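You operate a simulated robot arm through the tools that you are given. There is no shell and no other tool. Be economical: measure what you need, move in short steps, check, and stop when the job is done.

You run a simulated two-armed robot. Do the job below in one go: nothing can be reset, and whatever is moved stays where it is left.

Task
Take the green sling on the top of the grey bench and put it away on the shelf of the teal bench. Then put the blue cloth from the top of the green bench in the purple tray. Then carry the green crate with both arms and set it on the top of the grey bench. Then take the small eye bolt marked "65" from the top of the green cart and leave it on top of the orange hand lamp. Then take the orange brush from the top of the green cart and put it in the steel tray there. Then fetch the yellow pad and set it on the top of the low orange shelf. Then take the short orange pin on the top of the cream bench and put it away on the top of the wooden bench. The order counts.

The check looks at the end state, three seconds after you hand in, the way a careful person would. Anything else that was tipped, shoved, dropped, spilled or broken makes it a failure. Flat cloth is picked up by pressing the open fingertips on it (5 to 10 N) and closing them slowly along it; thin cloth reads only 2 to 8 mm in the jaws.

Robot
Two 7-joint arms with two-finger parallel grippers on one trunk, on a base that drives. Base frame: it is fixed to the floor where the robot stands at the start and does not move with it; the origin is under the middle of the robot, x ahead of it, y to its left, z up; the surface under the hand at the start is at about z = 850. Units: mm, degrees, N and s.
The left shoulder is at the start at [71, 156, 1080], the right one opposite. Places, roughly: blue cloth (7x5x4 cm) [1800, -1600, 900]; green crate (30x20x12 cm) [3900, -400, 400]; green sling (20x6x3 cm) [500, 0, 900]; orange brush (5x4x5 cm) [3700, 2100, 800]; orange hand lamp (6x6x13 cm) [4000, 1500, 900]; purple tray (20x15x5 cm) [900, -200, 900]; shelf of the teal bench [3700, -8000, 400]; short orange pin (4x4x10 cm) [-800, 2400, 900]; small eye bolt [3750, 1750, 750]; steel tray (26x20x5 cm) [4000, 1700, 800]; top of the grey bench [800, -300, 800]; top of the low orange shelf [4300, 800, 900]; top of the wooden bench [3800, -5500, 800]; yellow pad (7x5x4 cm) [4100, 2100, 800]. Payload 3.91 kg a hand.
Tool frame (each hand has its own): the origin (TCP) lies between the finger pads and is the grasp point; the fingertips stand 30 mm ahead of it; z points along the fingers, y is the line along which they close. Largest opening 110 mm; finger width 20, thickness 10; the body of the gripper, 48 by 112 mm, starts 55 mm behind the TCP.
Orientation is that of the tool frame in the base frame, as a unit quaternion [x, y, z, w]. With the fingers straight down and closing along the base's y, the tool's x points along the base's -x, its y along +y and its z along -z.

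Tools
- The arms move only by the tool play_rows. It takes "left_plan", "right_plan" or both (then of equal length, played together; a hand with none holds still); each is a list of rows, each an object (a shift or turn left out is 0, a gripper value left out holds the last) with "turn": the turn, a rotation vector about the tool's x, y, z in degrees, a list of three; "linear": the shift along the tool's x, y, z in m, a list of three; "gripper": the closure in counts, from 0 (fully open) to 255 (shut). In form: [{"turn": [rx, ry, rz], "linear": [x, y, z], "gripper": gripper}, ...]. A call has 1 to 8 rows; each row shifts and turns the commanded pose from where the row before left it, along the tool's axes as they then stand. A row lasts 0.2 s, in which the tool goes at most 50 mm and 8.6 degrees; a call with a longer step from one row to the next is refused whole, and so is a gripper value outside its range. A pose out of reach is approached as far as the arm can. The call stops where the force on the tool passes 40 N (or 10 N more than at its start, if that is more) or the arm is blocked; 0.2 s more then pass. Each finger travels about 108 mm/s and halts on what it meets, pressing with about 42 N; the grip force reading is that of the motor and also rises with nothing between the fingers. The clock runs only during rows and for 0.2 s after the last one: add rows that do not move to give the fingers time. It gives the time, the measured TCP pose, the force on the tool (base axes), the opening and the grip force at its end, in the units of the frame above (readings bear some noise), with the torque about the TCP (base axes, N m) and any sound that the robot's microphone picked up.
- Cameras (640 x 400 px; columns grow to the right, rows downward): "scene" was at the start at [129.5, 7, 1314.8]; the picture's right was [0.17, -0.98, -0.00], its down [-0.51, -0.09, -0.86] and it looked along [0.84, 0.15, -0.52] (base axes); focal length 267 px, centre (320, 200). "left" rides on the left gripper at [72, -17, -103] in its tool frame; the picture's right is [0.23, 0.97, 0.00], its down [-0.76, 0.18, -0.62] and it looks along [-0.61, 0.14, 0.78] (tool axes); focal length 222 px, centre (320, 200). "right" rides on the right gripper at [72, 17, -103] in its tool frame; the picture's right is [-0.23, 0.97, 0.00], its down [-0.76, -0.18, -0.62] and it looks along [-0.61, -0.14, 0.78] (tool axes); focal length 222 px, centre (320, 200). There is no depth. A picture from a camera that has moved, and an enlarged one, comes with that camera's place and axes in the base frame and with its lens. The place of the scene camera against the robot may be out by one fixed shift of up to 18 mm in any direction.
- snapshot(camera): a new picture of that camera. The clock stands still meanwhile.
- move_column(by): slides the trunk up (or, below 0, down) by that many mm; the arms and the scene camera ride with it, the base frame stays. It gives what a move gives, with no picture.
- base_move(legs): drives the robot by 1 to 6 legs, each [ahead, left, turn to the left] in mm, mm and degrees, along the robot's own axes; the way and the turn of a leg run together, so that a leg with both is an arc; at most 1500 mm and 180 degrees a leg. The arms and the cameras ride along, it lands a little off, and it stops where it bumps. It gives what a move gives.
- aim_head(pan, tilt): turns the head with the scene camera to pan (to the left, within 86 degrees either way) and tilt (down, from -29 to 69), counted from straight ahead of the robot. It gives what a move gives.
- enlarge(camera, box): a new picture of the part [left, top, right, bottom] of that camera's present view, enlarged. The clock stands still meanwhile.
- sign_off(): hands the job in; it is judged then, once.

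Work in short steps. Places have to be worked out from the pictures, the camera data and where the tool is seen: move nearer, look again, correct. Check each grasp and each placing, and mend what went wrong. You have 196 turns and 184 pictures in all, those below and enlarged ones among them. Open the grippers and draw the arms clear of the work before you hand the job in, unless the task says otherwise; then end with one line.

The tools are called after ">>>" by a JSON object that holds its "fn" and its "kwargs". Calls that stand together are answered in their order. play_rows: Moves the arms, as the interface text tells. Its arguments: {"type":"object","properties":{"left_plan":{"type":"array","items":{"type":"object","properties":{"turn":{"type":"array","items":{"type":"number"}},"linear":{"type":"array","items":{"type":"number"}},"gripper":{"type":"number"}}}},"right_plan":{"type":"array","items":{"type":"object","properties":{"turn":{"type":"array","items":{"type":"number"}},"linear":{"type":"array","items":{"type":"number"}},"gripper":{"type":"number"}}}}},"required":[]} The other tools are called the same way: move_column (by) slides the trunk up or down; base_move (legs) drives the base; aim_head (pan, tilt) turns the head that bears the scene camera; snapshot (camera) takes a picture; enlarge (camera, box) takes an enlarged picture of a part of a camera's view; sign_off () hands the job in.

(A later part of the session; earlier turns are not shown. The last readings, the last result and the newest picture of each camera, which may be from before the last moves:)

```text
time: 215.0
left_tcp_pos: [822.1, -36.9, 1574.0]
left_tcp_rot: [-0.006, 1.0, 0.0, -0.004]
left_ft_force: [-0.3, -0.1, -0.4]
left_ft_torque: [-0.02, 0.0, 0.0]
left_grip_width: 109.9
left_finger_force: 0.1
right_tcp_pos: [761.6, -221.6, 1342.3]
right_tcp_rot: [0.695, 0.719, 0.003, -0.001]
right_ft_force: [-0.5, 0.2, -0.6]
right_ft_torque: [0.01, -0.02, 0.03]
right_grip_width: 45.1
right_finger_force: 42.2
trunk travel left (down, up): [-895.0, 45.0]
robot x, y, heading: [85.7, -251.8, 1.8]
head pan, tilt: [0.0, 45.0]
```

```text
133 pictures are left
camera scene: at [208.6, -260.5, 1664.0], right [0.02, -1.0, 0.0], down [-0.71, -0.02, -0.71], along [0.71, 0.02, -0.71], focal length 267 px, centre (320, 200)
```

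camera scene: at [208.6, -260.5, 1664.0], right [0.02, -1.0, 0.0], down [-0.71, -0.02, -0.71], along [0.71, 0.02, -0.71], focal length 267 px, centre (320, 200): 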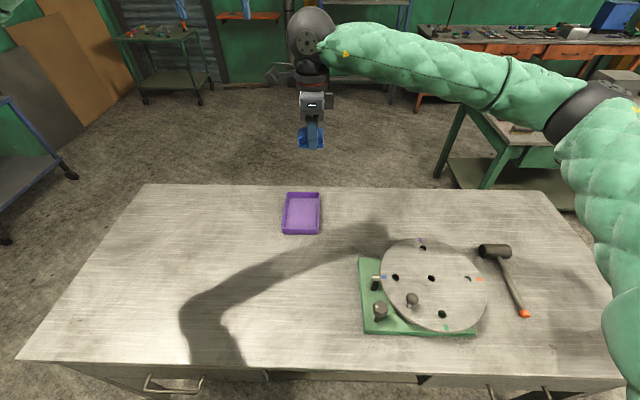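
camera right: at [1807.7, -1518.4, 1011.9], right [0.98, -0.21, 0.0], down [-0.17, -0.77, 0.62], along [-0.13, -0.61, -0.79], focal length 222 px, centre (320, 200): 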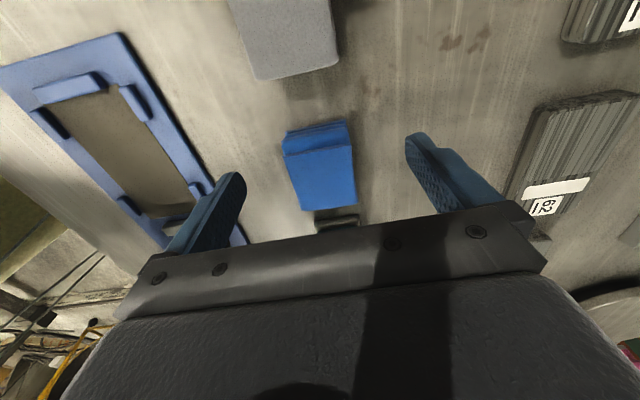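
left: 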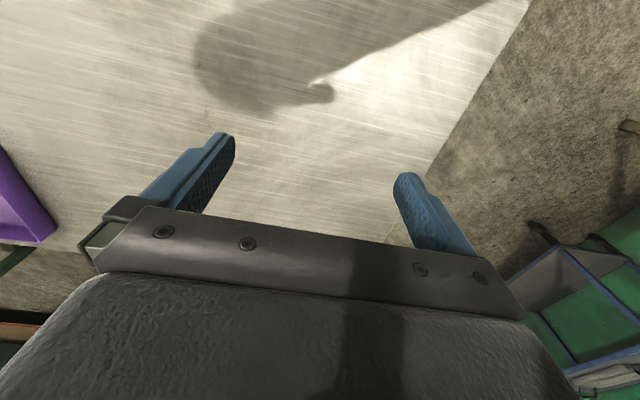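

Tray is near [940, −167]. I'll lower the trunk 300 mm and bring the cloth above the tray.

>>> {"fn": "move_column", "kwargs": {"by": -300}}

>>> {"fn": "play_rows", "kwargs": {"right_plan": [{"linear": [0.014, 0.044, 0]}, {"linear": [0.014, 0.044, 0]}, {"linear": [0.014, 0.044, 0]}, {"linear": [0.009, 0.044, 0]}, {}]}}

>>> {"fn": "snapshot", "kwargs": {"camera": "right"}}

>>> {"fn": "snapshot", "kwargs": {"camera": "scene"}}

```text
time: 218.0
left_tcp_pos: [821.1, -36.4, 1275.0]
left_tcp_rot: [-0.006, 1.0, 0.001, -0.004]
left_ft_force: [0.0, 0.0, 0.4]
left_ft_torque: [0.01, -0.01, 0.0]
left_grip_width: 109.8
left_finger_force: 0.0
right_tcp_pos: [761.7, -221.9, 1042.8]
right_tcp_rot: [0.695, 0.719, 0.002, -0.002]
right_ft_force: [-0.3, 0.5, -0.1]
right_ft_torque: [0.0, -0.01, -0.01]
right_grip_width: 45.1
right_finger_force: 42.3
trunk travel left (down, up): [-595.0, 345.0]
robot x, y, heading: [88.2, -254.8, 1.5]
head pan, tilt: [0.0, 45.0]
```

```text
time: 219.2
left_tcp_pos: [821.6, -37.5, 1275.3]
left_tcp_rot: [-0.007, 1.0, 0.001, -0.002]
left_ft_force: [-0.5, 0.1, -0.2]
left_ft_torque: [0.02, -0.03, 0.02]
left_grip_width: 109.9
left_finger_force: 0.0
right_tcp_pos: [935.6, -164.9, 1043.7]
right_tcp_rot: [0.696, 0.718, 0.003, -0.001]
right_ft_force: [-0.4, 0.7, -1.0]
right_ft_torque: [0.02, -0.02, 0.0]
right_grip_width: 45.1
right_finger_force: 42.1
trunk travel left (down, up): [-595.0, 345.0]
robot x, y, heading: [84.1, -257.3, 1.5]
head pan, tilt: [0.0, 45.0]
```

```text
132 pictures are left
camera right: at [950.9, -93.2, 1146.9], right [0.98, -0.19, 0.0], down [-0.15, -0.77, 0.62], along [-0.12, -0.61, -0.79], focal length 222 px, centre (320, 200)
```

right: 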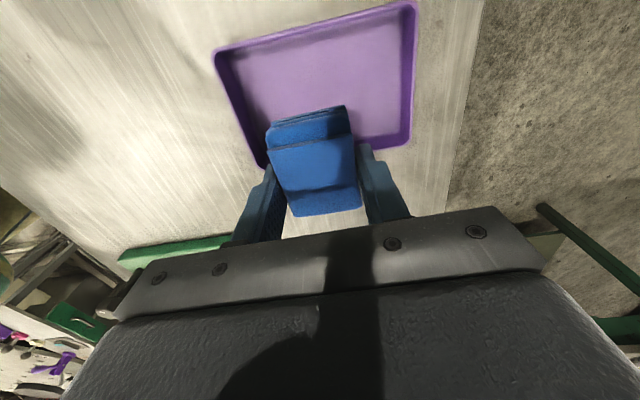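

```text
131 pictures are left
camera scene: at [207.7, -260.9, 1364.1], right [0.03, -1.0, 0.0], down [-0.71, -0.02, -0.71], along [0.71, 0.02, -0.71], focal length 267 px, centre (320, 200)
```

scene: 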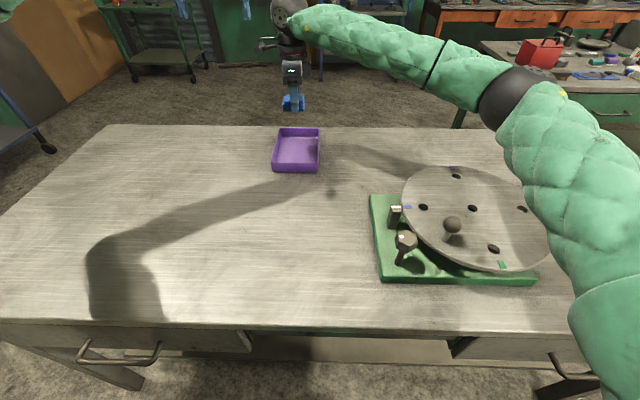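

Tray centre is about [943, −158]. Shifting slightly and lowering the cloth into it.

>>> {"fn": "play_rows", "kwargs": {"right_plan": [{"linear": [0.007, 0.007, 0.04]}, {"linear": [0, 0, 0.045]}, {"linear": [0, 0, 0.035]}, {"linear": [0, 0, 0.02]}, {}]}}

>>> {"fn": "play_rows", "kwargs": {"right_plan": [{"linear": [0, 0, 0.005]}, {"linear": [0, 0, 0.003]}, {}]}}

>>> {"fn": "enlarge", "kwargs": {"camera": "scene", "box": [240, 80, 370, 180]}}

```text
time: 220.4
left_tcp_pos: [820.8, -36.8, 1274.5]
left_tcp_rot: [-0.006, 1.0, 0.001, -0.004]
left_ft_force: [-0.2, 0.2, 0.6]
left_ft_torque: [0.02, 0.02, 0.02]
left_grip_width: 109.8
left_finger_force: 0.1
right_tcp_pos: [942.5, -156.3, 902.6]
right_tcp_rot: [0.695, 0.719, 0.004, -0.001]
right_ft_force: [0.5, 0.3, -0.5]
right_ft_torque: [-0.02, 0.0, -0.01]
right_grip_width: 45.1
right_finger_force: 42.1
trunk travel left (down, up): [-595.0, 345.0]
robot x, y, heading: [83.0, -253.4, 1.8]
head pan, tilt: [0.0, 45.0]
```

```text
time: 221.2
left_tcp_pos: [821.7, -35.7, 1274.3]
left_tcp_rot: [-0.006, 1.0, 0.001, -0.003]
left_ft_force: [-0.1, -0.1, -0.1]
left_ft_torque: [-0.03, 0.01, 0.02]
left_grip_width: 110.0
left_finger_force: 0.1
right_tcp_pos: [943.4, -157.5, 894.0]
right_tcp_rot: [0.695, 0.719, 0.003, -0.001]
right_ft_force: [0.5, -0.6, -1.1]
right_ft_torque: [0.0, 0.0, 0.02]
right_grip_width: 45.0
right_finger_force: 41.5
trunk travel left (down, up): [-595.0, 345.0]
robot x, y, heading: [86.4, -248.9, 1.4]
head pan, tilt: [0.0, 45.0]
```

```text
4.00 times, centred on (305, 130) of scene
camera zoom: at [208.4, -260.1, 1364.0], right [0.03, -1.0, 0.0], down [-0.71, -0.02, -0.71], along [0.71, 0.02, -0.71], focal length 1068 px, centre (380, 480)
```

zoom: 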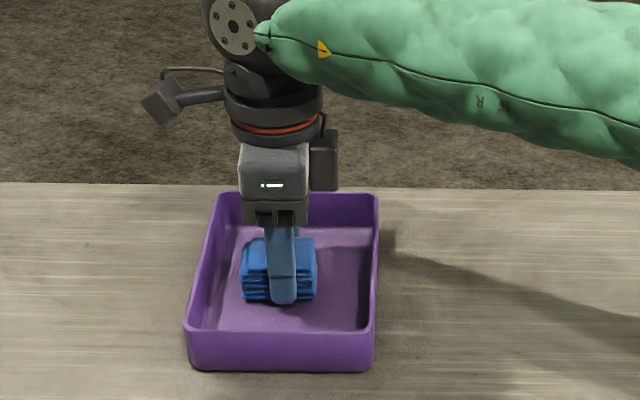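

In the tray, a few mm above its floor. A touch lower, then open and lift straight up.

>>> {"fn": "play_rows", "kwargs": {"right_plan": [{"linear": [0, 0, 0.003]}, {"linear": [0, 0, 0.002]}, {"gripper": 120}, {"gripper": 60}, {}, {"linear": [0, 0, -0.02]}, {"linear": [0, 0, -0.045]}, {"linear": [0, 0, -0.045]}]}}

>>> {"fn": "play_rows", "kwargs": {"right_plan": [{"linear": [0, 0, -0.045]}, {"linear": [0, 0, -0.045]}, {"linear": [0, 0, -0.045]}, {}]}}

>>> {"fn": "enlarge", "kwargs": {"camera": "scene", "box": [240, 80, 370, 180]}}

>>> {"fn": "aim_head", "kwargs": {"pan": 30, "tilt": 20}}

>>> {"fn": "snapshot", "kwargs": {"camera": "scene"}}

```text
time: 223.0
left_tcp_pos: [820.1, -36.9, 1275.2]
left_tcp_rot: [-0.006, 1.0, 0.001, -0.003]
left_ft_force: [-0.7, -1.0, 0.6]
left_ft_torque: [-0.02, -0.01, 0.01]
left_grip_width: 109.8
left_finger_force: 0.0
right_tcp_pos: [940.5, -153.9, 999.0]
right_tcp_rot: [0.696, 0.718, 0.002, -0.001]
right_ft_force: [-0.4, 0.0, -0.1]
right_ft_torque: [0.03, -0.03, 0.03]
right_grip_width: 84.1
right_finger_force: 0.0
trunk travel left (down, up): [-595.0, 345.0]
robot x, y, heading: [86.1, -252.0, 1.6]
head pan, tilt: [0.0, 45.0]
```

```text
time: 224.0
left_tcp_pos: [823.0, -36.8, 1274.7]
left_tcp_rot: [-0.007, 1.0, 0.001, -0.004]
left_ft_force: [0.4, 0.1, 0.0]
left_ft_torque: [-0.01, 0.02, -0.04]
left_grip_width: 109.8
left_finger_force: 0.2
right_tcp_pos: [943.7, -156.3, 1134.2]
right_tcp_rot: [0.695, 0.719, 0.002, -0.002]
right_ft_force: [0.2, 1.0, -0.2]
right_ft_torque: [-0.02, 0.02, 0.01]
right_grip_width: 84.4
right_finger_force: 0.1
trunk travel left (down, up): [-595.0, 345.0]
robot x, y, heading: [84.6, -254.7, 1.4]
head pan, tilt: [0.0, 45.0]
```

```text
4.00 times, centred on (305, 130) of scene
camera zoom: at [208.9, -260.3, 1363.9], right [0.03, -1.0, 0.0], down [-0.71, -0.02, -0.71], along [0.71, 0.02, -0.71], focal length 1068 px, centre (380, 480)
```

zoom: 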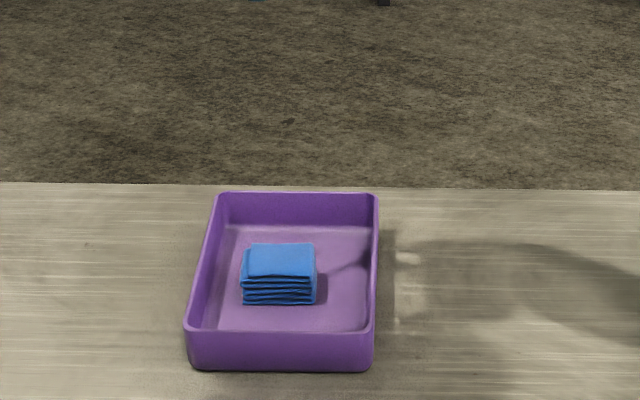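

```text
time: 224.9
left_tcp_pos: [820.4, -36.9, 1274.0]
left_tcp_rot: [-0.006, 1.0, 0.001, -0.003]
left_ft_force: [0.1, -0.2, 0.1]
left_ft_torque: [0.04, 0.01, -0.03]
left_grip_width: 109.8
left_finger_force: 0.0
right_tcp_pos: [943.7, -156.5, 1133.8]
right_tcp_rot: [0.695, 0.719, 0.002, -0.001]
right_ft_force: [0.0, 0.3, -0.6]
right_ft_torque: [0.02, -0.01, 0.03]
right_grip_width: 84.1
right_finger_force: 0.1
trunk travel left (down, up): [-595.0, 345.0]
robot x, y, heading: [86.0, -254.7, 1.2]
head pan, tilt: [30.0, 20.0]
```

```text
128 pictures are left
camera scene: at [206.7, -213.7, 1402.5], right [0.52, -0.85, 0.0], down [-0.29, -0.18, -0.94], along [0.8, 0.49, -0.34], focal length 267 px, centre (320, 200)
```

scene: 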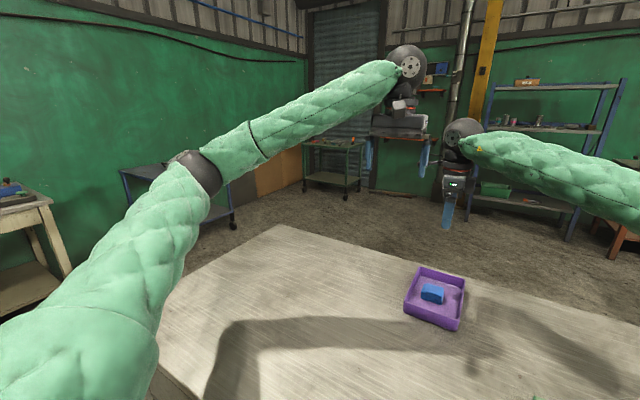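

Cloth is in the tray. Next the crate. I'll strafe round the north end of the bench (y ≈ 545) and drive east to about [2590, −350] facing the rack.

>>> {"fn": "base_move", "kwargs": {"legs": [[0, 1400, -1.3], [1400, 0, 0], [1100, 0, 0], [0, -1450, 0]]}}

>>> {"fn": "aim_head", "kwargs": {"pan": 0, "tilt": 30}}

>>> {"fn": "snapshot", "kwargs": {"camera": "scene"}}

```text
time: 250.3
left_tcp_pos: [3316.4, -10.7, 1273.6]
left_tcp_rot: [-0.019, 1.0, 0.001, -0.003]
left_ft_force: [-0.2, -0.5, 1.0]
left_ft_torque: [0.03, 0.0, 0.0]
left_grip_width: 109.6
left_finger_force: 0.1
right_tcp_pos: [3441.5, -127.1, 1132.6]
right_tcp_rot: [0.685, 0.728, 0.003, -0.001]
right_ft_force: [0.7, -0.2, 0.0]
right_ft_torque: [-0.03, 0.0, 0.01]
right_grip_width: 84.2
right_finger_force: 0.1
trunk travel left (down, up): [-595.0, 345.0]
robot x, y, heading: [2585.5, -249.6, 3.0]
head pan, tilt: [30.0, 20.0]
```

```text
time: 251.2
left_tcp_pos: [3316.2, -10.3, 1274.5]
left_tcp_rot: [-0.019, 1.0, 0.0, -0.004]
left_ft_force: [-0.8, -0.6, -0.2]
left_ft_torque: [-0.02, 0.02, 0.01]
left_grip_width: 109.9
left_finger_force: 0.0
right_tcp_pos: [3440.5, -127.7, 1133.8]
right_tcp_rot: [0.685, 0.729, 0.003, -0.002]
right_ft_force: [-0.8, 0.2, 0.2]
right_ft_torque: [0.0, 0.0, 0.0]
right_grip_width: 84.4
right_finger_force: 0.0
trunk travel left (down, up): [-595.0, 345.0]
robot x, y, heading: [2587.8, -248.3, 3.1]
head pan, tilt: [0.0, 30.0]
```

```text
127 pictures are left
camera scene: at [2717.8, -249.9, 1386.6], right [0.05, -1.0, 0.0], down [-0.5, -0.03, -0.87], along [0.86, 0.05, -0.5], focal length 267 px, centre (320, 200)
```

scene: 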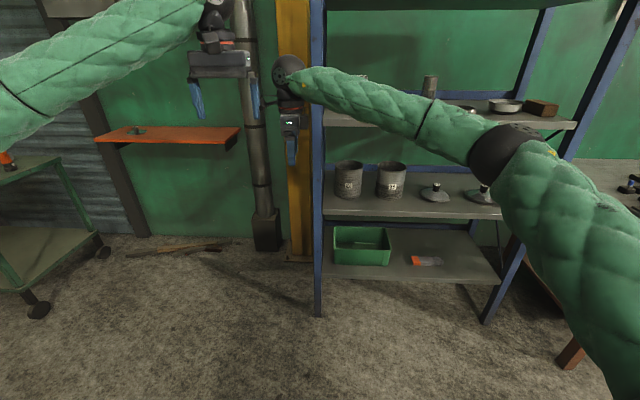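

Crate sits on the lowest rack shelf: front wall x ≈ 3825, y −269 to −567, rim z ≈ 450; the left post stands at y ≈ −180. I'll first draw both hands back and square the right hand.

>>> {"fn": "play_rows", "kwargs": {"right_plan": [{"linear": [-0.0319, -0.0325, 0], "turn": [0, 0, -8.5], "gripper": 0}, {"linear": [-0.0267, -0.0369, 0], "turn": [0, 0, -8.5]}, {"linear": [-0.021, -0.0404, 0], "turn": [0, 0, -8.5]}, {"linear": [-0.0148, -0.0431, 0], "turn": [0, 0, -8.5]}, {"linear": [-0.0083, -0.0448, 0], "turn": [0, 0, -8.5]}, {"linear": [-0.0015, -0.0455, 0], "turn": [0, 0, -8.5]}, {"linear": [0.0052, -0.0452, 0], "turn": [0, 0, -8.5]}, {"linear": [0.0118, -0.044, 0], "turn": [0, 0, -8.5]}], "left_plan": [{"linear": [0.0175, 0, 0.01]}, {"linear": [0.0175, 0, 0.01]}, {"linear": [0.0175, 0, 0.01]}, {"linear": [0.0175, 0, 0.01]}, {"linear": [0.0175, 0, 0.01]}, {"linear": [0.0175, 0, 0.01]}, {"linear": [0.0175, 0, 0.01]}, {"linear": [0.0175, 0, 0.01]}]}}

>>> {"fn": "play_rows", "kwargs": {"right_plan": [{"turn": [0, 0, -7.4]}, {"turn": [0, 0, -7.4]}, {"turn": [0, 0, -7.2]}, {}]}}

>>> {"fn": "base_move", "kwargs": {"legs": [[520, -200, -3]]}}

>>> {"fn": "move_column", "kwargs": {"by": -380}}

>>> {"fn": "snapshot", "kwargs": {"camera": "scene"}}

```text
time: 253.0
left_tcp_pos: [3173.2, -16.7, 1195.8]
left_tcp_rot: [-0.021, 1.0, 0.0, -0.003]
left_ft_force: [-0.5, 0.2, 0.7]
left_ft_torque: [-0.03, 0.02, 0.0]
left_grip_width: 109.7
left_finger_force: 0.1
right_tcp_pos: [3196.2, -400.6, 1128.8]
right_tcp_rot: [0.159, 0.987, 0.002, 0.001]
right_ft_force: [-0.7, 0.3, 0.5]
right_ft_torque: [0.02, -0.02, 0.01]
right_grip_width: 110.1
right_finger_force: 0.1
trunk travel left (down, up): [-595.0, 345.0]
robot x, y, heading: [2587.3, -252.8, 3.0]
head pan, tilt: [0.0, 30.0]
```

```text
time: 254.0
left_tcp_pos: [3174.3, -16.2, 1195.6]
left_tcp_rot: [-0.019, 1.0, 0.001, -0.003]
left_ft_force: [0.2, -0.4, -0.5]
left_ft_torque: [0.04, 0.0, 0.04]
left_grip_width: 109.9
left_finger_force: 0.1
right_tcp_pos: [3196.1, -399.5, 1131.6]
right_tcp_rot: [-0.031, 1.0, 0.003, 0.001]
right_ft_force: [0.9, -1.3, 0.0]
right_ft_torque: [-0.01, -0.01, -0.03]
right_grip_width: 109.9
right_finger_force: 0.0
trunk travel left (down, up): [-595.0, 345.0]
robot x, y, heading: [2585.1, -251.5, 3.0]
head pan, tilt: [0.0, 30.0]
```

```text
time: 257.2
left_tcp_pos: [3699.8, -218.5, 1195.5]
left_tcp_rot: [0.003, 1.0, 0.001, -0.002]
left_ft_force: [-0.6, 0.1, 0.2]
left_ft_torque: [-0.04, 0.0, -0.01]
left_grip_width: 109.7
left_finger_force: 0.1
right_tcp_pos: [3709.1, -602.9, 1131.3]
right_tcp_rot: [-0.011, 1.0, 0.003, 0.002]
right_ft_force: [-0.7, 0.1, 0.1]
right_ft_torque: [0.0, -0.01, -0.01]
right_grip_width: 109.8
right_finger_force: 0.1
trunk travel left (down, up): [-595.0, 345.0]
robot x, y, heading: [3104.0, -429.1, 0.7]
head pan, tilt: [0.0, 30.0]
stopped in leg 1: the robot was blocked; the commanded pose is now the measured one
```

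```text
time: 258.2
left_tcp_pos: [3699.0, -219.4, 1152.3]
left_tcp_rot: [0.002, 1.0, 0.002, -0.002]
left_ft_force: [-1.4, 0.4, 0.5]
left_ft_torque: [0.02, -0.08, -0.01]
left_grip_width: 110.0
left_finger_force: 0.1
right_tcp_pos: [3709.8, -602.7, 1091.0]
right_tcp_rot: [-0.01, 1.0, 0.005, 0.006]
right_ft_force: [-2.3, -0.6, 11.1]
right_ft_torque: [-0.12, -0.48, -0.12]
right_grip_width: 109.9
right_finger_force: 0.1
trunk travel left (down, up): [-551.0, 389.0]
robot x, y, heading: [3107.7, -428.4, 1.0]
head pan, tilt: [0.0, 30.0]
stopped: the force on the tool passed its limit at 57 N (the readings are from after the stop); the commanded pose is now the measured one
```

```text
126 pictures are left
camera scene: at [3235.9, -435.8, 1342.7], right [0.01, -1.0, 0.0], down [-0.5, -0.01, -0.87], along [0.87, 0.01, -0.5], focal length 267 px, centre (320, 200)
```

scene: 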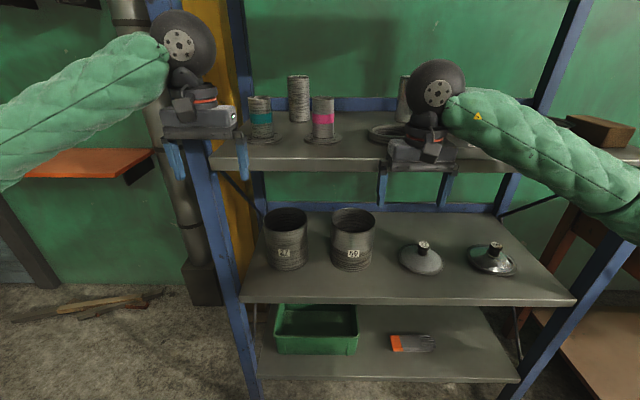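

The right hand met the rack's upper shelf edge. I'll raise a little, back straight off, and inspect the rack.

>>> {"fn": "move_column", "kwargs": {"by": 45}}

>>> {"fn": "base_move", "kwargs": {"legs": [[-300, 0, -1]]}}

>>> {"fn": "aim_head", "kwargs": {"pan": -5, "tilt": 25}}

>>> {"fn": "snapshot", "kwargs": {"camera": "scene"}}

```text
time: 259.1
left_tcp_pos: [3700.5, -220.7, 1199.2]
left_tcp_rot: [0.002, 1.0, 0.002, -0.001]
left_ft_force: [0.3, 0.0, 0.0]
left_ft_torque: [-0.04, 0.0, 0.02]
left_grip_width: 110.1
left_finger_force: 0.1
right_tcp_pos: [3709.9, -602.3, 1135.3]
right_tcp_rot: [-0.011, 1.0, 0.005, 0.005]
right_ft_force: [-0.2, -0.3, 0.8]
right_ft_torque: [0.05, 0.0, -0.01]
right_grip_width: 110.1
right_finger_force: 0.1
trunk travel left (down, up): [-596.0, 344.0]
robot x, y, heading: [3106.8, -430.4, 0.7]
head pan, tilt: [0.0, 30.0]
```

```text
time: 261.1
left_tcp_pos: [3394.9, -233.6, 1196.1]
left_tcp_rot: [0.013, 1.0, 0.002, -0.002]
left_ft_force: [-1.0, -0.2, 0.3]
left_ft_torque: [0.03, -0.02, -0.03]
left_grip_width: 110.0
left_finger_force: 0.1
right_tcp_pos: [3395.3, -616.1, 1134.8]
right_tcp_rot: [0.001, 1.0, 0.005, 0.004]
right_ft_force: [0.3, -0.5, 0.3]
right_ft_torque: [-0.02, -0.02, -0.01]
right_grip_width: 110.2
right_finger_force: 0.1
trunk travel left (down, up): [-596.0, 344.0]
robot x, y, heading: [2800.6, -427.4, -0.5]
head pan, tilt: [0.0, 30.0]
```

```text
time: 261.8
left_tcp_pos: [3396.0, -233.7, 1195.5]
left_tcp_rot: [0.012, 1.0, 0.002, -0.003]
left_ft_force: [0.0, 0.1, 0.2]
left_ft_torque: [0.0, -0.02, -0.03]
left_grip_width: 109.9
left_finger_force: 0.1
right_tcp_pos: [3397.4, -614.9, 1135.4]
right_tcp_rot: [0.0, 1.0, 0.005, 0.005]
right_ft_force: [0.1, 1.0, -0.1]
right_ft_torque: [-0.01, 0.0, -0.02]
right_grip_width: 109.9
right_finger_force: 0.0
trunk travel left (down, up): [-596.0, 344.0]
robot x, y, heading: [2793.7, -428.5, -1.0]
head pan, tilt: [-5.0, 25.0]
```

```text
125 pictures are left
camera scene: at [2929.2, -447.6, 1395.8], right [-0.09, -1.0, 0.0], down [-0.42, 0.04, -0.91], along [0.9, -0.09, -0.42], focal length 267 px, centre (320, 200)
```

scene: 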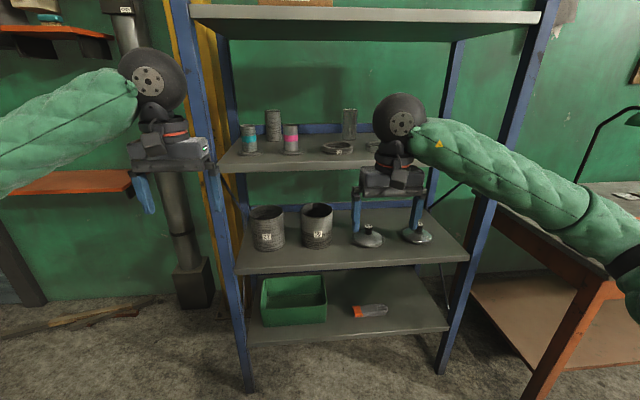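

The rack and its contents look undisturbed. From this clear spot I'll lower the trunk and tilt both hands 50° forward for reaching into the shelf.

>>> {"fn": "move_column", "kwargs": {"by": -380}}

>>> {"fn": "move_column", "kwargs": {"by": -160}}

>>> {"fn": "play_rows", "kwargs": {"right_plan": [{"turn": [0, -8.4, 0]}, {"turn": [0, -8.4, 0]}, {"turn": [0, -8.4, 0]}, {"turn": [0, -8.4, 0]}, {"turn": [0, -8.4, 0]}, {"turn": [0, -8, 0]}, {}], "left_plan": [{"turn": [0, -8.4, 0]}, {"turn": [0, -8.4, 0]}, {"turn": [0, -8.4, 0]}, {"turn": [0, -8.4, 0]}, {"turn": [0, -8.4, 0]}, {"turn": [0, -8, 0]}, {}]}}

>>> {"fn": "snapshot", "kwargs": {"camera": "scene"}}

```text
time: 265.5
left_tcp_pos: [3395.0, -233.1, 816.7]
left_tcp_rot: [0.013, 1.0, 0.002, -0.002]
left_ft_force: [0.6, 0.1, 0.0]
left_ft_torque: [0.0, 0.03, -0.02]
left_grip_width: 110.1
left_finger_force: 0.0
right_tcp_pos: [3397.3, -614.8, 754.2]
right_tcp_rot: [0.0, 1.0, 0.004, 0.004]
right_ft_force: [-0.1, 0.4, -0.7]
right_ft_torque: [-0.01, -0.04, 0.01]
right_grip_width: 109.9
right_finger_force: 0.1
trunk travel left (down, up): [-216.0, 724.0]
robot x, y, heading: [2795.9, -431.0, -0.6]
head pan, tilt: [-5.0, 25.0]
```

```text
time: 267.3
left_tcp_pos: [3394.9, -233.4, 656.7]
left_tcp_rot: [0.013, 1.0, 0.002, -0.002]
left_ft_force: [-0.4, -0.3, 0.4]
left_ft_torque: [0.0, -0.02, 0.01]
left_grip_width: 110.1
left_finger_force: 0.1
right_tcp_pos: [3396.1, -615.7, 595.0]
right_tcp_rot: [0.002, 1.0, 0.004, 0.005]
right_ft_force: [-0.6, -0.6, -0.1]
right_ft_torque: [-0.01, 0.02, -0.01]
right_grip_width: 109.8
right_finger_force: 0.0
trunk travel left (down, up): [-56.0, 884.0]
robot x, y, heading: [2796.4, -430.4, -0.4]
head pan, tilt: [-5.0, 25.0]
```

```text
time: 268.9
left_tcp_pos: [3394.9, -233.2, 656.8]
left_tcp_rot: [0.012, 0.907, -0.003, 0.421]
left_ft_force: [0.7, 0.3, 0.9]
left_ft_torque: [0.03, 0.04, 0.04]
left_grip_width: 110.0
left_finger_force: 0.1
right_tcp_pos: [3397.4, -616.2, 594.7]
right_tcp_rot: [0.0, 0.904, 0.005, 0.427]
right_ft_force: [-0.1, 0.2, -0.6]
right_ft_torque: [-0.04, 0.01, 0.0]
right_grip_width: 110.1
right_finger_force: 0.1
trunk travel left (down, up): [-56.0, 884.0]
robot x, y, heading: [2797.0, -428.9, -0.3]
head pan, tilt: [-5.0, 25.0]
```

```text
124 pictures are left
camera scene: at [2928.8, -447.6, 855.8], right [-0.09, -1.0, 0.0], down [-0.42, 0.04, -0.91], along [0.9, -0.09, -0.42], focal length 267 px, centre (320, 200)
```

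scene: 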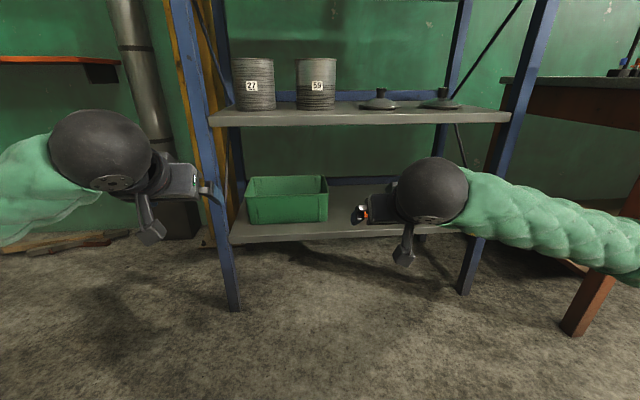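

Crate: front wall x ≈ 3870, y −268 to −570, rim z ≈ 445, shelf 330. I'll bring the hands in line (left inward to clear the post), lower to z ≈ 520, then drive 380 forward.

>>> {"fn": "play_rows", "kwargs": {"left_plan": [{"linear": [0.0262, -0.0243, 0.022]}, {"linear": [0.0262, -0.0243, 0.022]}, {"linear": [0.0262, -0.0243, 0.022]}, {"linear": [0.0262, -0.0243, 0.022]}, {}], "right_plan": [{"linear": [0.0144, 0.0115, 0.012]}, {"linear": [0.0144, 0.0115, 0.012]}, {"linear": [0.0144, 0.0115, 0.012]}, {"linear": [0.0144, 0.0115, 0.012]}, {}]}}

>>> {"fn": "base_move", "kwargs": {"legs": [[320, 0, 0]]}}

>>> {"fn": "snapshot", "kwargs": {"camera": "scene"}}

>>> {"fn": "snapshot", "kwargs": {"camera": "right"}}

>>> {"fn": "snapshot", "kwargs": {"camera": "left"}}

```text
time: 270.1
left_tcp_pos: [3393.0, -332.2, 518.2]
left_tcp_rot: [0.012, 0.907, -0.004, 0.421]
left_ft_force: [0.3, 0.4, -0.2]
left_ft_torque: [0.0, -0.01, -0.03]
left_grip_width: 110.2
left_finger_force: 0.1
right_tcp_pos: [3399.0, -567.6, 520.0]
right_tcp_rot: [0.002, 0.905, 0.003, 0.426]
right_ft_force: [0.4, 0.0, -0.3]
right_ft_torque: [0.03, -0.01, 0.02]
right_grip_width: 110.0
right_finger_force: 0.1
trunk travel left (down, up): [-56.0, 884.0]
robot x, y, heading: [2796.1, -428.3, -0.1]
head pan, tilt: [-5.0, 25.0]
```

```text
time: 272.3
left_tcp_pos: [3721.9, -330.4, 518.7]
left_tcp_rot: [0.01, 0.907, -0.003, 0.421]
left_ft_force: [-0.4, 0.1, 0.0]
left_ft_torque: [-0.04, -0.03, 0.02]
left_grip_width: 110.2
left_finger_force: 0.0
right_tcp_pos: [3725.6, -569.0, 520.4]
right_tcp_rot: [-0.001, 0.904, 0.005, 0.427]
right_ft_force: [0.3, -0.1, 0.3]
right_ft_torque: [0.02, 0.0, 0.01]
right_grip_width: 109.8
right_finger_force: 0.1
trunk travel left (down, up): [-56.0, 884.0]
robot x, y, heading: [3124.9, -430.4, -0.1]
head pan, tilt: [-5.0, 25.0]
```

```text
123 pictures are left
camera scene: at [3258.0, -448.8, 855.8], right [-0.09, -1.0, 0.0], down [-0.42, 0.04, -0.91], along [0.9, -0.08, -0.42], focal length 267 px, centre (320, 200)
```

scene: 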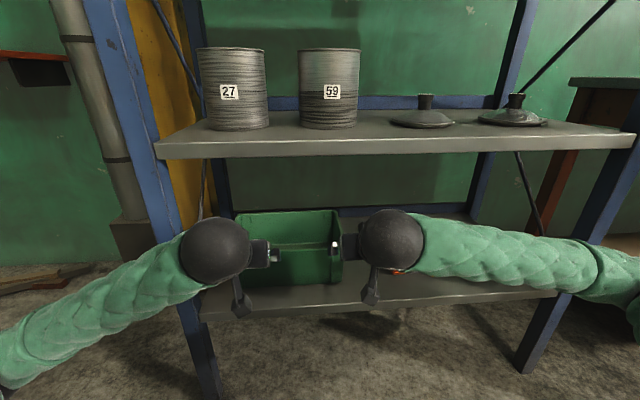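

```text
122 pictures are left
camera right: at [3600.9, -552.8, 529.8], right [0.14, 0.97, 0.18], down [0.01, -0.19, 0.98], along [0.99, -0.14, -0.03], focal length 222 px, centre (320, 200)
```

right: 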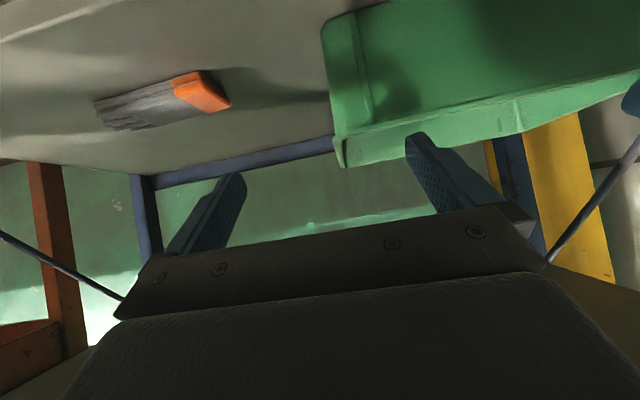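

```text
121 pictures are left
camera left: at [3596.4, -345.7, 529.9], right [-0.13, 0.98, -0.17], down [0.02, 0.17, 0.98], along [0.99, 0.12, -0.04], focal length 222 px, centre (320, 200)
```

left: 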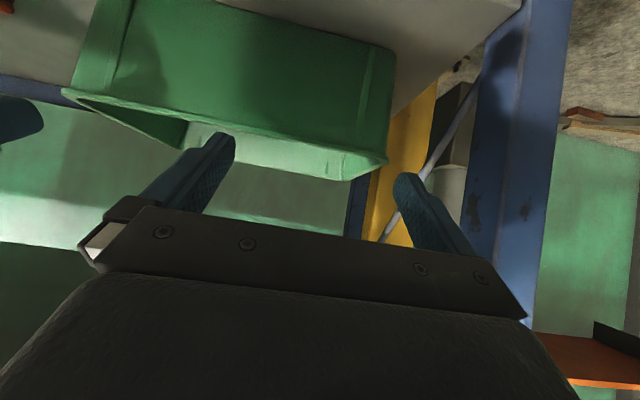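

From the wrist views the crate rim runs y −256 to −556 at z ≈ 478, front wall x ≈ 3820, with the post close on its left. The right hand will pinch the right wall first: move it ahead above the wall.

>>> {"fn": "play_rows", "kwargs": {"right_plan": [{"linear": [-0.0274, 0.005, 0.0327]}, {"linear": [-0.0274, 0.005, 0.0327]}, {"linear": [-0.0274, 0.005, 0.0327]}, {}]}}

>>> {"fn": "snapshot", "kwargs": {"camera": "right"}}

>>> {"fn": "enlarge", "kwargs": {"camera": "scene", "box": [180, 160, 440, 322]}}

```text
time: 273.3
left_tcp_pos: [3722.1, -330.6, 518.7]
left_tcp_rot: [0.01, 0.907, -0.003, 0.421]
left_ft_force: [0.3, -0.3, -0.2]
left_ft_torque: [0.02, 0.0, 0.0]
left_grip_width: 110.0
left_finger_force: 0.0
right_tcp_pos: [3853.1, -555.8, 521.2]
right_tcp_rot: [0.0, 0.904, 0.004, 0.427]
right_ft_force: [-0.4, 0.7, 0.1]
right_ft_torque: [0.02, -0.02, 0.02]
right_grip_width: 110.0
right_finger_force: 0.1
trunk travel left (down, up): [-56.0, 884.0]
robot x, y, heading: [3124.4, -436.5, -0.1]
head pan, tilt: [-5.0, 25.0]
```

```text
120 pictures are left
camera right: at [3727.6, -539.8, 530.1], right [0.14, 0.97, 0.18], down [0.01, -0.19, 0.98], along [0.99, -0.14, -0.03], focal length 222 px, centre (320, 200)
```

right: 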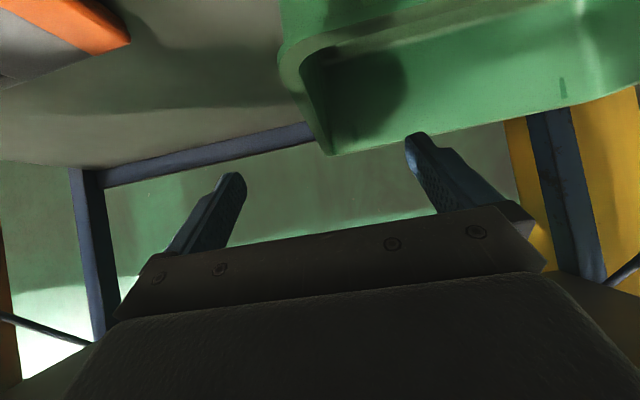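

```text
2.46 times, centred on (310, 241) of scene
camera zoom: at [3258.1, -448.8, 855.8], right [-0.09, -1.0, 0.0], down [-0.42, 0.04, -0.91], along [0.9, -0.08, -0.42], focal length 657 px, centre (345, 99)
```

zoom: 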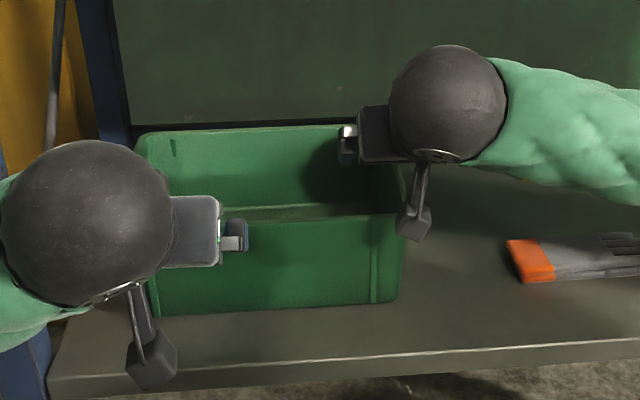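

The right jaws are centred over the right wall (y ≈ −555). Lowering 55 mm so the fingers straddle it, then closing.

>>> {"fn": "play_rows", "kwargs": {"right_plan": [{"linear": [0.021, 0, 0.0177]}, {"linear": [0.0153, 0, 0.0129]}, {"linear": [0.0061, 0, 0.0051]}, {"gripper": 255}, {}, {}, {}]}}

>>> {"fn": "snapshot", "kwargs": {"camera": "right"}}

>>> {"fn": "enlarge", "kwargs": {"camera": "scene", "box": [180, 160, 440, 322]}}

```text
time: 274.9
left_tcp_pos: [3721.4, -330.3, 518.5]
left_tcp_rot: [0.01, 0.907, -0.003, 0.42]
left_ft_force: [0.2, -0.5, -0.3]
left_ft_torque: [-0.05, -0.03, 0.02]
left_grip_width: 110.0
left_finger_force: 0.1
right_tcp_pos: [3855.0, -553.5, 465.7]
right_tcp_rot: [0.0, 0.905, 0.005, 0.426]
right_ft_force: [0.9, 2.1, 0.6]
right_ft_torque: [1.11, 0.01, 0.15]
right_grip_width: 5.2
right_finger_force: 41.9
trunk travel left (down, up): [-56.0, 884.0]
robot x, y, heading: [3128.6, -433.0, 0.1]
head pan, tilt: [-5.0, 25.0]
```

```text
118 pictures are left
camera right: at [3729.1, -537.8, 475.0], right [0.14, 0.97, 0.18], down [0.01, -0.19, 0.98], along [0.99, -0.14, -0.03], focal length 222 px, centre (320, 200)
```

right: 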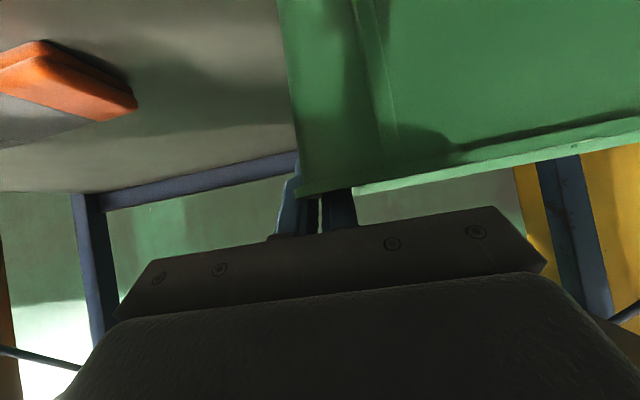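

```text
2.46 times, centred on (310, 241) of scene
camera zoom: at [3258.0, -448.8, 855.8], right [-0.09, -1.0, 0.0], down [-0.42, 0.04, -0.91], along [0.9, -0.08, -0.42], focal length 657 px, centre (345, 99)
```

zoom: 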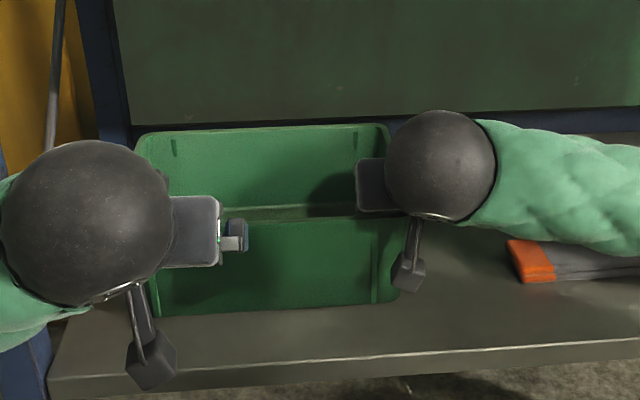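

Right wall pinched (5 mm). I'll drag the crate gently 60 mm right and 45 mm toward me.

>>> {"fn": "play_rows", "kwargs": {"right_plan": [{"linear": [0, -0.006, 0]}, {"linear": [0, -0.009, 0]}, {"linear": [0, -0.009, 0]}, {"linear": [0.0036, -0.009, -0.0043]}, {"linear": [0.0058, -0.009, -0.0069]}, {"linear": [0.0064, -0.009, -0.0077]}, {"linear": [0.0064, -0.009, -0.0077]}, {"linear": [0.0064, 0, -0.0077]}]}}

>>> {"fn": "snapshot", "kwargs": {"camera": "scene"}}

>>> {"fn": "snapshot", "kwargs": {"camera": "left"}}

```text
time: 276.7
left_tcp_pos: [3722.6, -331.0, 518.9]
left_tcp_rot: [0.01, 0.907, -0.003, 0.421]
left_ft_force: [-0.5, 0.4, -0.6]
left_ft_torque: [0.01, 0.01, 0.0]
left_grip_width: 109.7
left_finger_force: 0.1
right_tcp_pos: [3811.0, -613.4, 465.8]
right_tcp_rot: [-0.001, 0.905, 0.005, 0.426]
right_ft_force: [1.6, 0.5, 0.2]
right_ft_torque: [0.81, -0.09, -0.34]
right_grip_width: 5.3
right_finger_force: 41.6
trunk travel left (down, up): [-56.0, 884.0]
robot x, y, heading: [3126.5, -431.3, 0.1]
head pan, tilt: [-5.0, 25.0]
```

```text
116 pictures are left
camera scene: at [3258.1, -448.8, 855.8], right [-0.09, -1.0, 0.0], down [-0.42, 0.04, -0.91], along [0.9, -0.08, -0.42], focal length 267 px, centre (320, 200)
```

scene: 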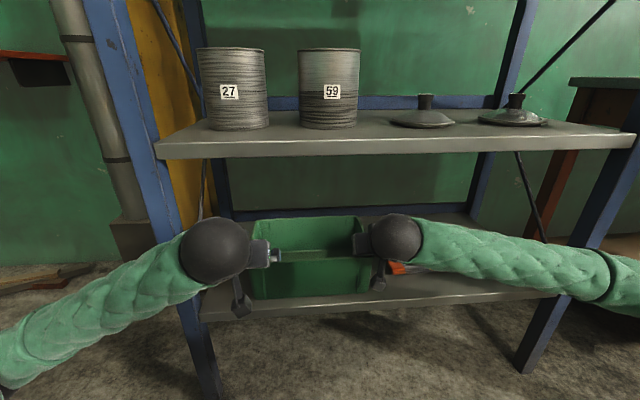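

```text
115 pictures are left
camera left: at [3596.5, -345.7, 529.8], right [-0.13, 0.98, -0.17], down [0.02, 0.17, 0.98], along [0.99, 0.12, -0.04], focal length 222 px, centre (320, 200)
```

left: 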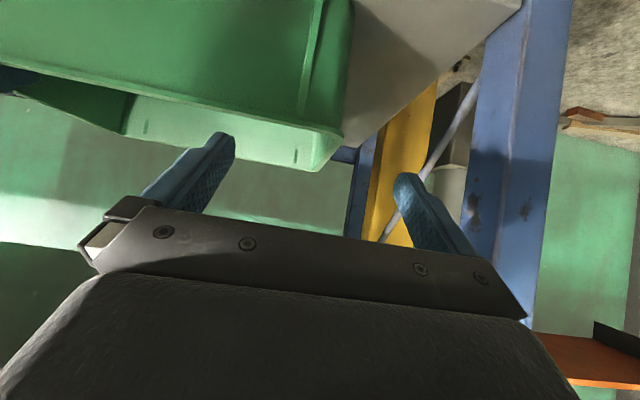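

The crate followed; its left wall is now near y −316. Moving the left hand ahead and down onto the left wall, then closing.

>>> {"fn": "play_rows", "kwargs": {"left_plan": [{"linear": [-0.0286, 0.008, 0.0341]}, {"linear": [-0.0286, 0.008, 0.0341]}, {}]}}

>>> {"fn": "snapshot", "kwargs": {"camera": "left"}}

>>> {"fn": "enlarge", "kwargs": {"camera": "scene", "box": [180, 160, 440, 322]}}

```text
time: 277.5
left_tcp_pos: [3811.6, -316.7, 519.2]
left_tcp_rot: [0.011, 0.907, -0.003, 0.421]
left_ft_force: [-0.7, -0.1, -0.2]
left_ft_torque: [-0.02, 0.03, -0.03]
left_grip_width: 109.9
left_finger_force: 0.0
right_tcp_pos: [3811.9, -612.6, 465.1]
right_tcp_rot: [0.0, 0.905, 0.006, 0.426]
right_ft_force: [0.9, -2.0, 2.4]
right_ft_torque: [0.99, 0.34, -0.18]
right_grip_width: 5.1
right_finger_force: 41.9
trunk travel left (down, up): [-56.0, 884.0]
robot x, y, heading: [3124.5, -430.7, -0.4]
head pan, tilt: [-5.0, 25.0]
```

```text
114 pictures are left
camera left: at [3686.6, -330.8, 530.0], right [-0.13, 0.98, -0.17], down [0.02, 0.17, 0.98], along [0.99, 0.12, -0.04], focal length 222 px, centre (320, 200)
```

left: 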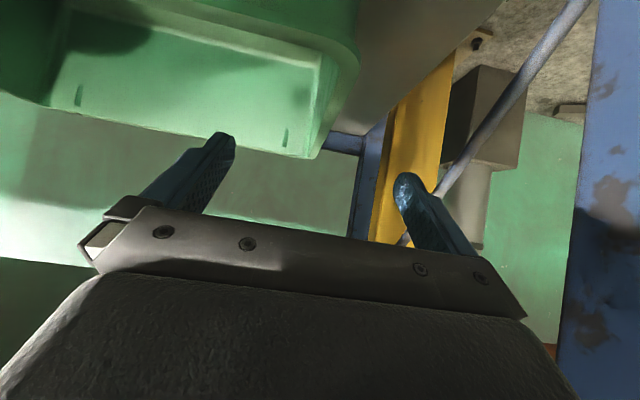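

```text
2.46 times, centred on (310, 241) of scene
camera zoom: at [3258.0, -448.9, 855.8], right [-0.09, -1.0, 0.0], down [-0.42, 0.04, -0.91], along [0.9, -0.08, -0.42], focal length 657 px, centre (345, 99)
```

zoom: 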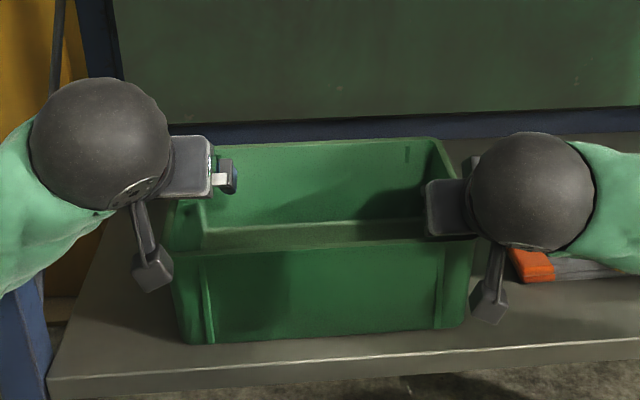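

Well centred. Lowering and closing on the left wall.

>>> {"fn": "play_rows", "kwargs": {"left_plan": [{"linear": [0.0193, 0, 0.0162]}, {"linear": [0.0147, 0, 0.0123]}, {"linear": [0.0066, 0, 0.0056]}, {"gripper": 255}, {}, {}, {}]}}

>>> {"fn": "snapshot", "kwargs": {"camera": "left"}}

```text
time: 279.1
left_tcp_pos: [3810.4, -318.4, 465.9]
left_tcp_rot: [0.01, 0.908, -0.003, 0.42]
left_ft_force: [-0.7, -7.4, 1.4]
left_ft_torque: [-1.15, 0.36, -0.1]
left_grip_width: 5.6
left_finger_force: 42.2
right_tcp_pos: [3810.3, -612.2, 464.3]
right_tcp_rot: [-0.001, 0.905, 0.005, 0.426]
right_ft_force: [1.5, 6.4, -0.1]
right_ft_torque: [0.98, -0.45, -0.2]
right_grip_width: 5.0
right_finger_force: 42.1
trunk travel left (down, up): [-56.0, 884.0]
robot x, y, heading: [3122.6, -431.6, -0.3]
head pan, tilt: [-5.0, 25.0]
```

```text
112 pictures are left
camera left: at [3685.5, -332.4, 476.8], right [-0.13, 0.98, -0.17], down [0.02, 0.17, 0.98], along [0.99, 0.12, -0.04], focal length 222 px, centre (320, 200)
```

left: 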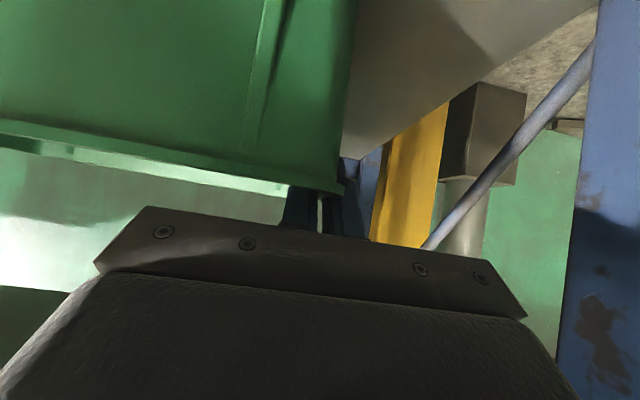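

Both walls are pinched. Lifting together 30 mm.

>>> {"fn": "play_rows", "kwargs": {"left_plan": [{"linear": [-0.0038, 0, -0.0032]}, {"linear": [-0.0061, 0, -0.0051]}, {"linear": [-0.0061, 0, -0.0051]}, {"linear": [-0.0077, 0, -0.0064]}, {}], "right_plan": [{"linear": [-0.0038, 0, -0.0032]}, {"linear": [-0.0061, 0, -0.0051]}, {"linear": [-0.0061, 0, -0.0051]}, {"linear": [-0.0077, 0, -0.0064]}, {}]}}

>>> {"fn": "snapshot", "kwargs": {"camera": "scene"}}

```text
time: 280.3
left_tcp_pos: [3811.6, -316.7, 496.0]
left_tcp_rot: [0.01, 0.907, -0.003, 0.42]
left_ft_force: [-0.5, -10.3, -1.5]
left_ft_torque: [-1.26, -0.14, -0.17]
left_grip_width: 5.6
left_finger_force: 41.8
right_tcp_pos: [3810.9, -612.1, 496.9]
right_tcp_rot: [-0.001, 0.905, 0.006, 0.425]
right_ft_force: [1.5, 11.7, -3.8]
right_ft_torque: [0.81, 0.46, -0.34]
right_grip_width: 4.9
right_finger_force: 42.0
trunk travel left (down, up): [-56.0, 884.0]
robot x, y, heading: [3124.1, -433.6, -0.2]
head pan, tilt: [-5.0, 25.0]
```

```text
111 pictures are left
camera scene: at [3258.2, -448.8, 855.8], right [-0.09, -1.0, 0.0], down [-0.42, 0.04, -0.91], along [0.9, -0.08, -0.42], focal length 267 px, centre (320, 200)
```

scene: 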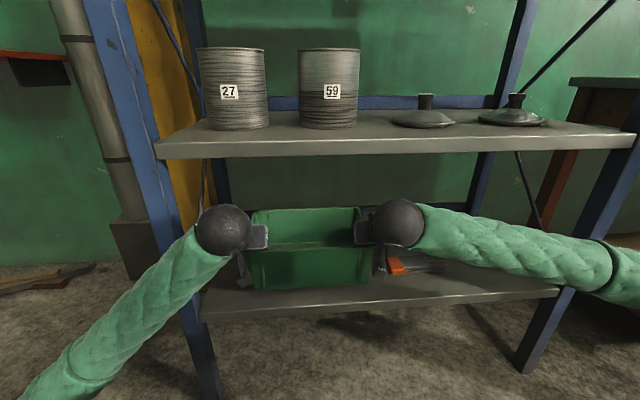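

The crate is up (about 0.5 kg). Backing straight out, then raising the trunk.

>>> {"fn": "base_move", "kwargs": {"legs": [[-450, 0, 0]]}}

>>> {"fn": "move_column", "kwargs": {"by": 390}}

>>> {"fn": "move_column", "kwargs": {"by": 190}}

>>> {"fn": "snapshot", "kwargs": {"camera": "scene"}}

```text
time: 283.0
left_tcp_pos: [3365.1, -319.1, 495.8]
left_tcp_rot: [0.013, 0.908, -0.004, 0.42]
left_ft_force: [-1.9, -13.1, -0.1]
left_ft_torque: [-1.27, 0.1, -0.19]
left_grip_width: 5.5
left_finger_force: 41.9
right_tcp_pos: [3362.2, -613.5, 495.7]
right_tcp_rot: [0.001, 0.905, 0.005, 0.426]
right_ft_force: [2.2, 13.3, -4.3]
right_ft_torque: [0.92, 0.15, -0.28]
right_grip_width: 5.0
right_finger_force: 41.7
trunk travel left (down, up): [-56.0, 884.0]
robot x, y, heading: [2675.4, -432.9, -0.3]
head pan, tilt: [-5.0, 25.0]
```

```text
time: 286.7
left_tcp_pos: [3365.8, -319.5, 885.7]
left_tcp_rot: [0.013, 0.907, -0.004, 0.42]
left_ft_force: [-2.3, -1.3, -2.0]
left_ft_torque: [-1.16, 0.14, -0.05]
left_grip_width: 5.7
left_finger_force: 42.1
right_tcp_pos: [3361.7, -613.6, 886.2]
right_tcp_rot: [0.002, 0.905, 0.004, 0.426]
right_ft_force: [1.0, 0.6, -3.6]
right_ft_torque: [0.87, 0.16, -0.31]
right_grip_width: 5.0
right_finger_force: 41.9
trunk travel left (down, up): [-446.0, 494.0]
robot x, y, heading: [2675.9, -429.3, -0.6]
head pan, tilt: [-5.0, 25.0]
```

```text
time: 288.8
left_tcp_pos: [3364.6, -319.2, 1075.5]
left_tcp_rot: [0.013, 0.907, -0.004, 0.42]
left_ft_force: [-1.0, -1.4, -1.3]
left_ft_torque: [-1.16, 0.09, 0.0]
left_grip_width: 5.5
left_finger_force: 41.8
right_tcp_pos: [3362.8, -614.0, 1075.5]
right_tcp_rot: [0.002, 0.905, 0.004, 0.426]
right_ft_force: [1.1, 1.2, -3.7]
right_ft_torque: [0.88, 0.12, -0.26]
right_grip_width: 4.9
right_finger_force: 41.4
trunk travel left (down, up): [-636.0, 304.0]
robot x, y, heading: [2679.2, -430.0, -0.4]
head pan, tilt: [-5.0, 25.0]
```

```text
110 pictures are left
camera scene: at [2811.1, -447.1, 1435.6], right [-0.1, -1.0, 0.0], down [-0.42, 0.04, -0.91], along [0.9, -0.09, -0.42], focal length 267 px, centre (320, 200)
```

scene: 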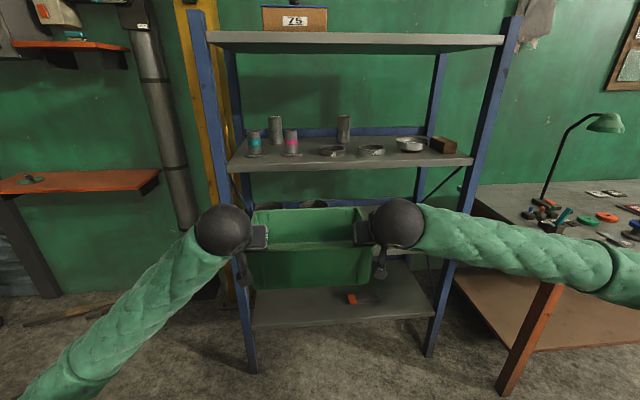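

Crate carried level. Sidestepping left to y ≈ 217 and turning around to face the grey bench.

>>> {"fn": "base_move", "kwargs": {"legs": [[0, 645, 0], [0, 0, 90], [0, 0, 90], [500, 0, 0]]}}

>>> {"fn": "aim_head", "kwargs": {"pan": 0, "tilt": 35}}

>>> {"fn": "snapshot", "kwargs": {"camera": "scene"}}

```text
time: 302.5
left_tcp_pos: [1498.2, 141.9, 1074.2]
left_tcp_rot: [0.907, -0.023, -0.42, -0.009]
left_ft_force: [1.7, 1.1, -1.9]
left_ft_torque: [1.2, -0.07, -0.11]
left_grip_width: 5.4
left_finger_force: 42.0
right_tcp_pos: [1507.3, 437.7, 1074.9]
right_tcp_rot: [0.905, -0.013, -0.426, -0.001]
right_ft_force: [-0.8, -1.3, -3.0]
right_ft_torque: [-0.9, -0.17, -0.25]
right_grip_width: 5.0
right_finger_force: 41.6
trunk travel left (down, up): [-636.0, 304.0]
robot x, y, heading: [2188.7, 240.7, 178.1]
head pan, tilt: [-5.0, 25.0]
```

```text
time: 303.2
left_tcp_pos: [1498.9, 143.1, 1075.7]
left_tcp_rot: [0.907, -0.024, -0.421, -0.01]
left_ft_force: [1.0, -1.2, -1.8]
left_ft_torque: [1.13, -0.14, -0.05]
left_grip_width: 5.5
left_finger_force: 42.4
right_tcp_pos: [1508.3, 436.6, 1076.2]
right_tcp_rot: [0.905, -0.012, -0.426, -0.001]
right_ft_force: [-0.7, 2.2, -2.3]
right_ft_torque: [-0.88, -0.11, -0.27]
right_grip_width: 5.3
right_finger_force: 41.7
trunk travel left (down, up): [-636.0, 304.0]
robot x, y, heading: [2188.2, 233.8, 178.3]
head pan, tilt: [0.0, 35.0]
```

```text
109 pictures are left
camera scene: at [2039.4, 231.1, 1420.1], right [0.03, 1.0, 0.0], down [0.57, -0.02, -0.82], along [-0.82, 0.03, -0.57], focal length 267 px, centre (320, 200)
```

scene: 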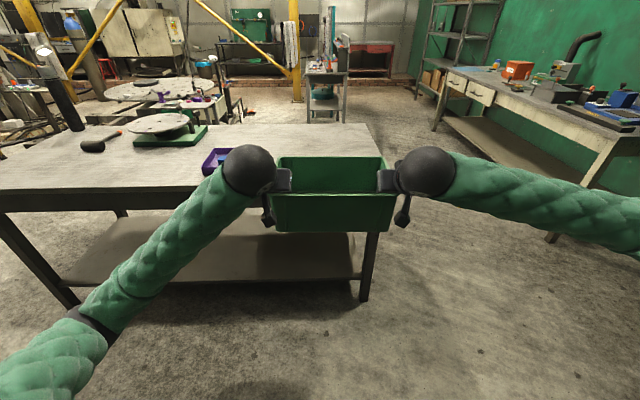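

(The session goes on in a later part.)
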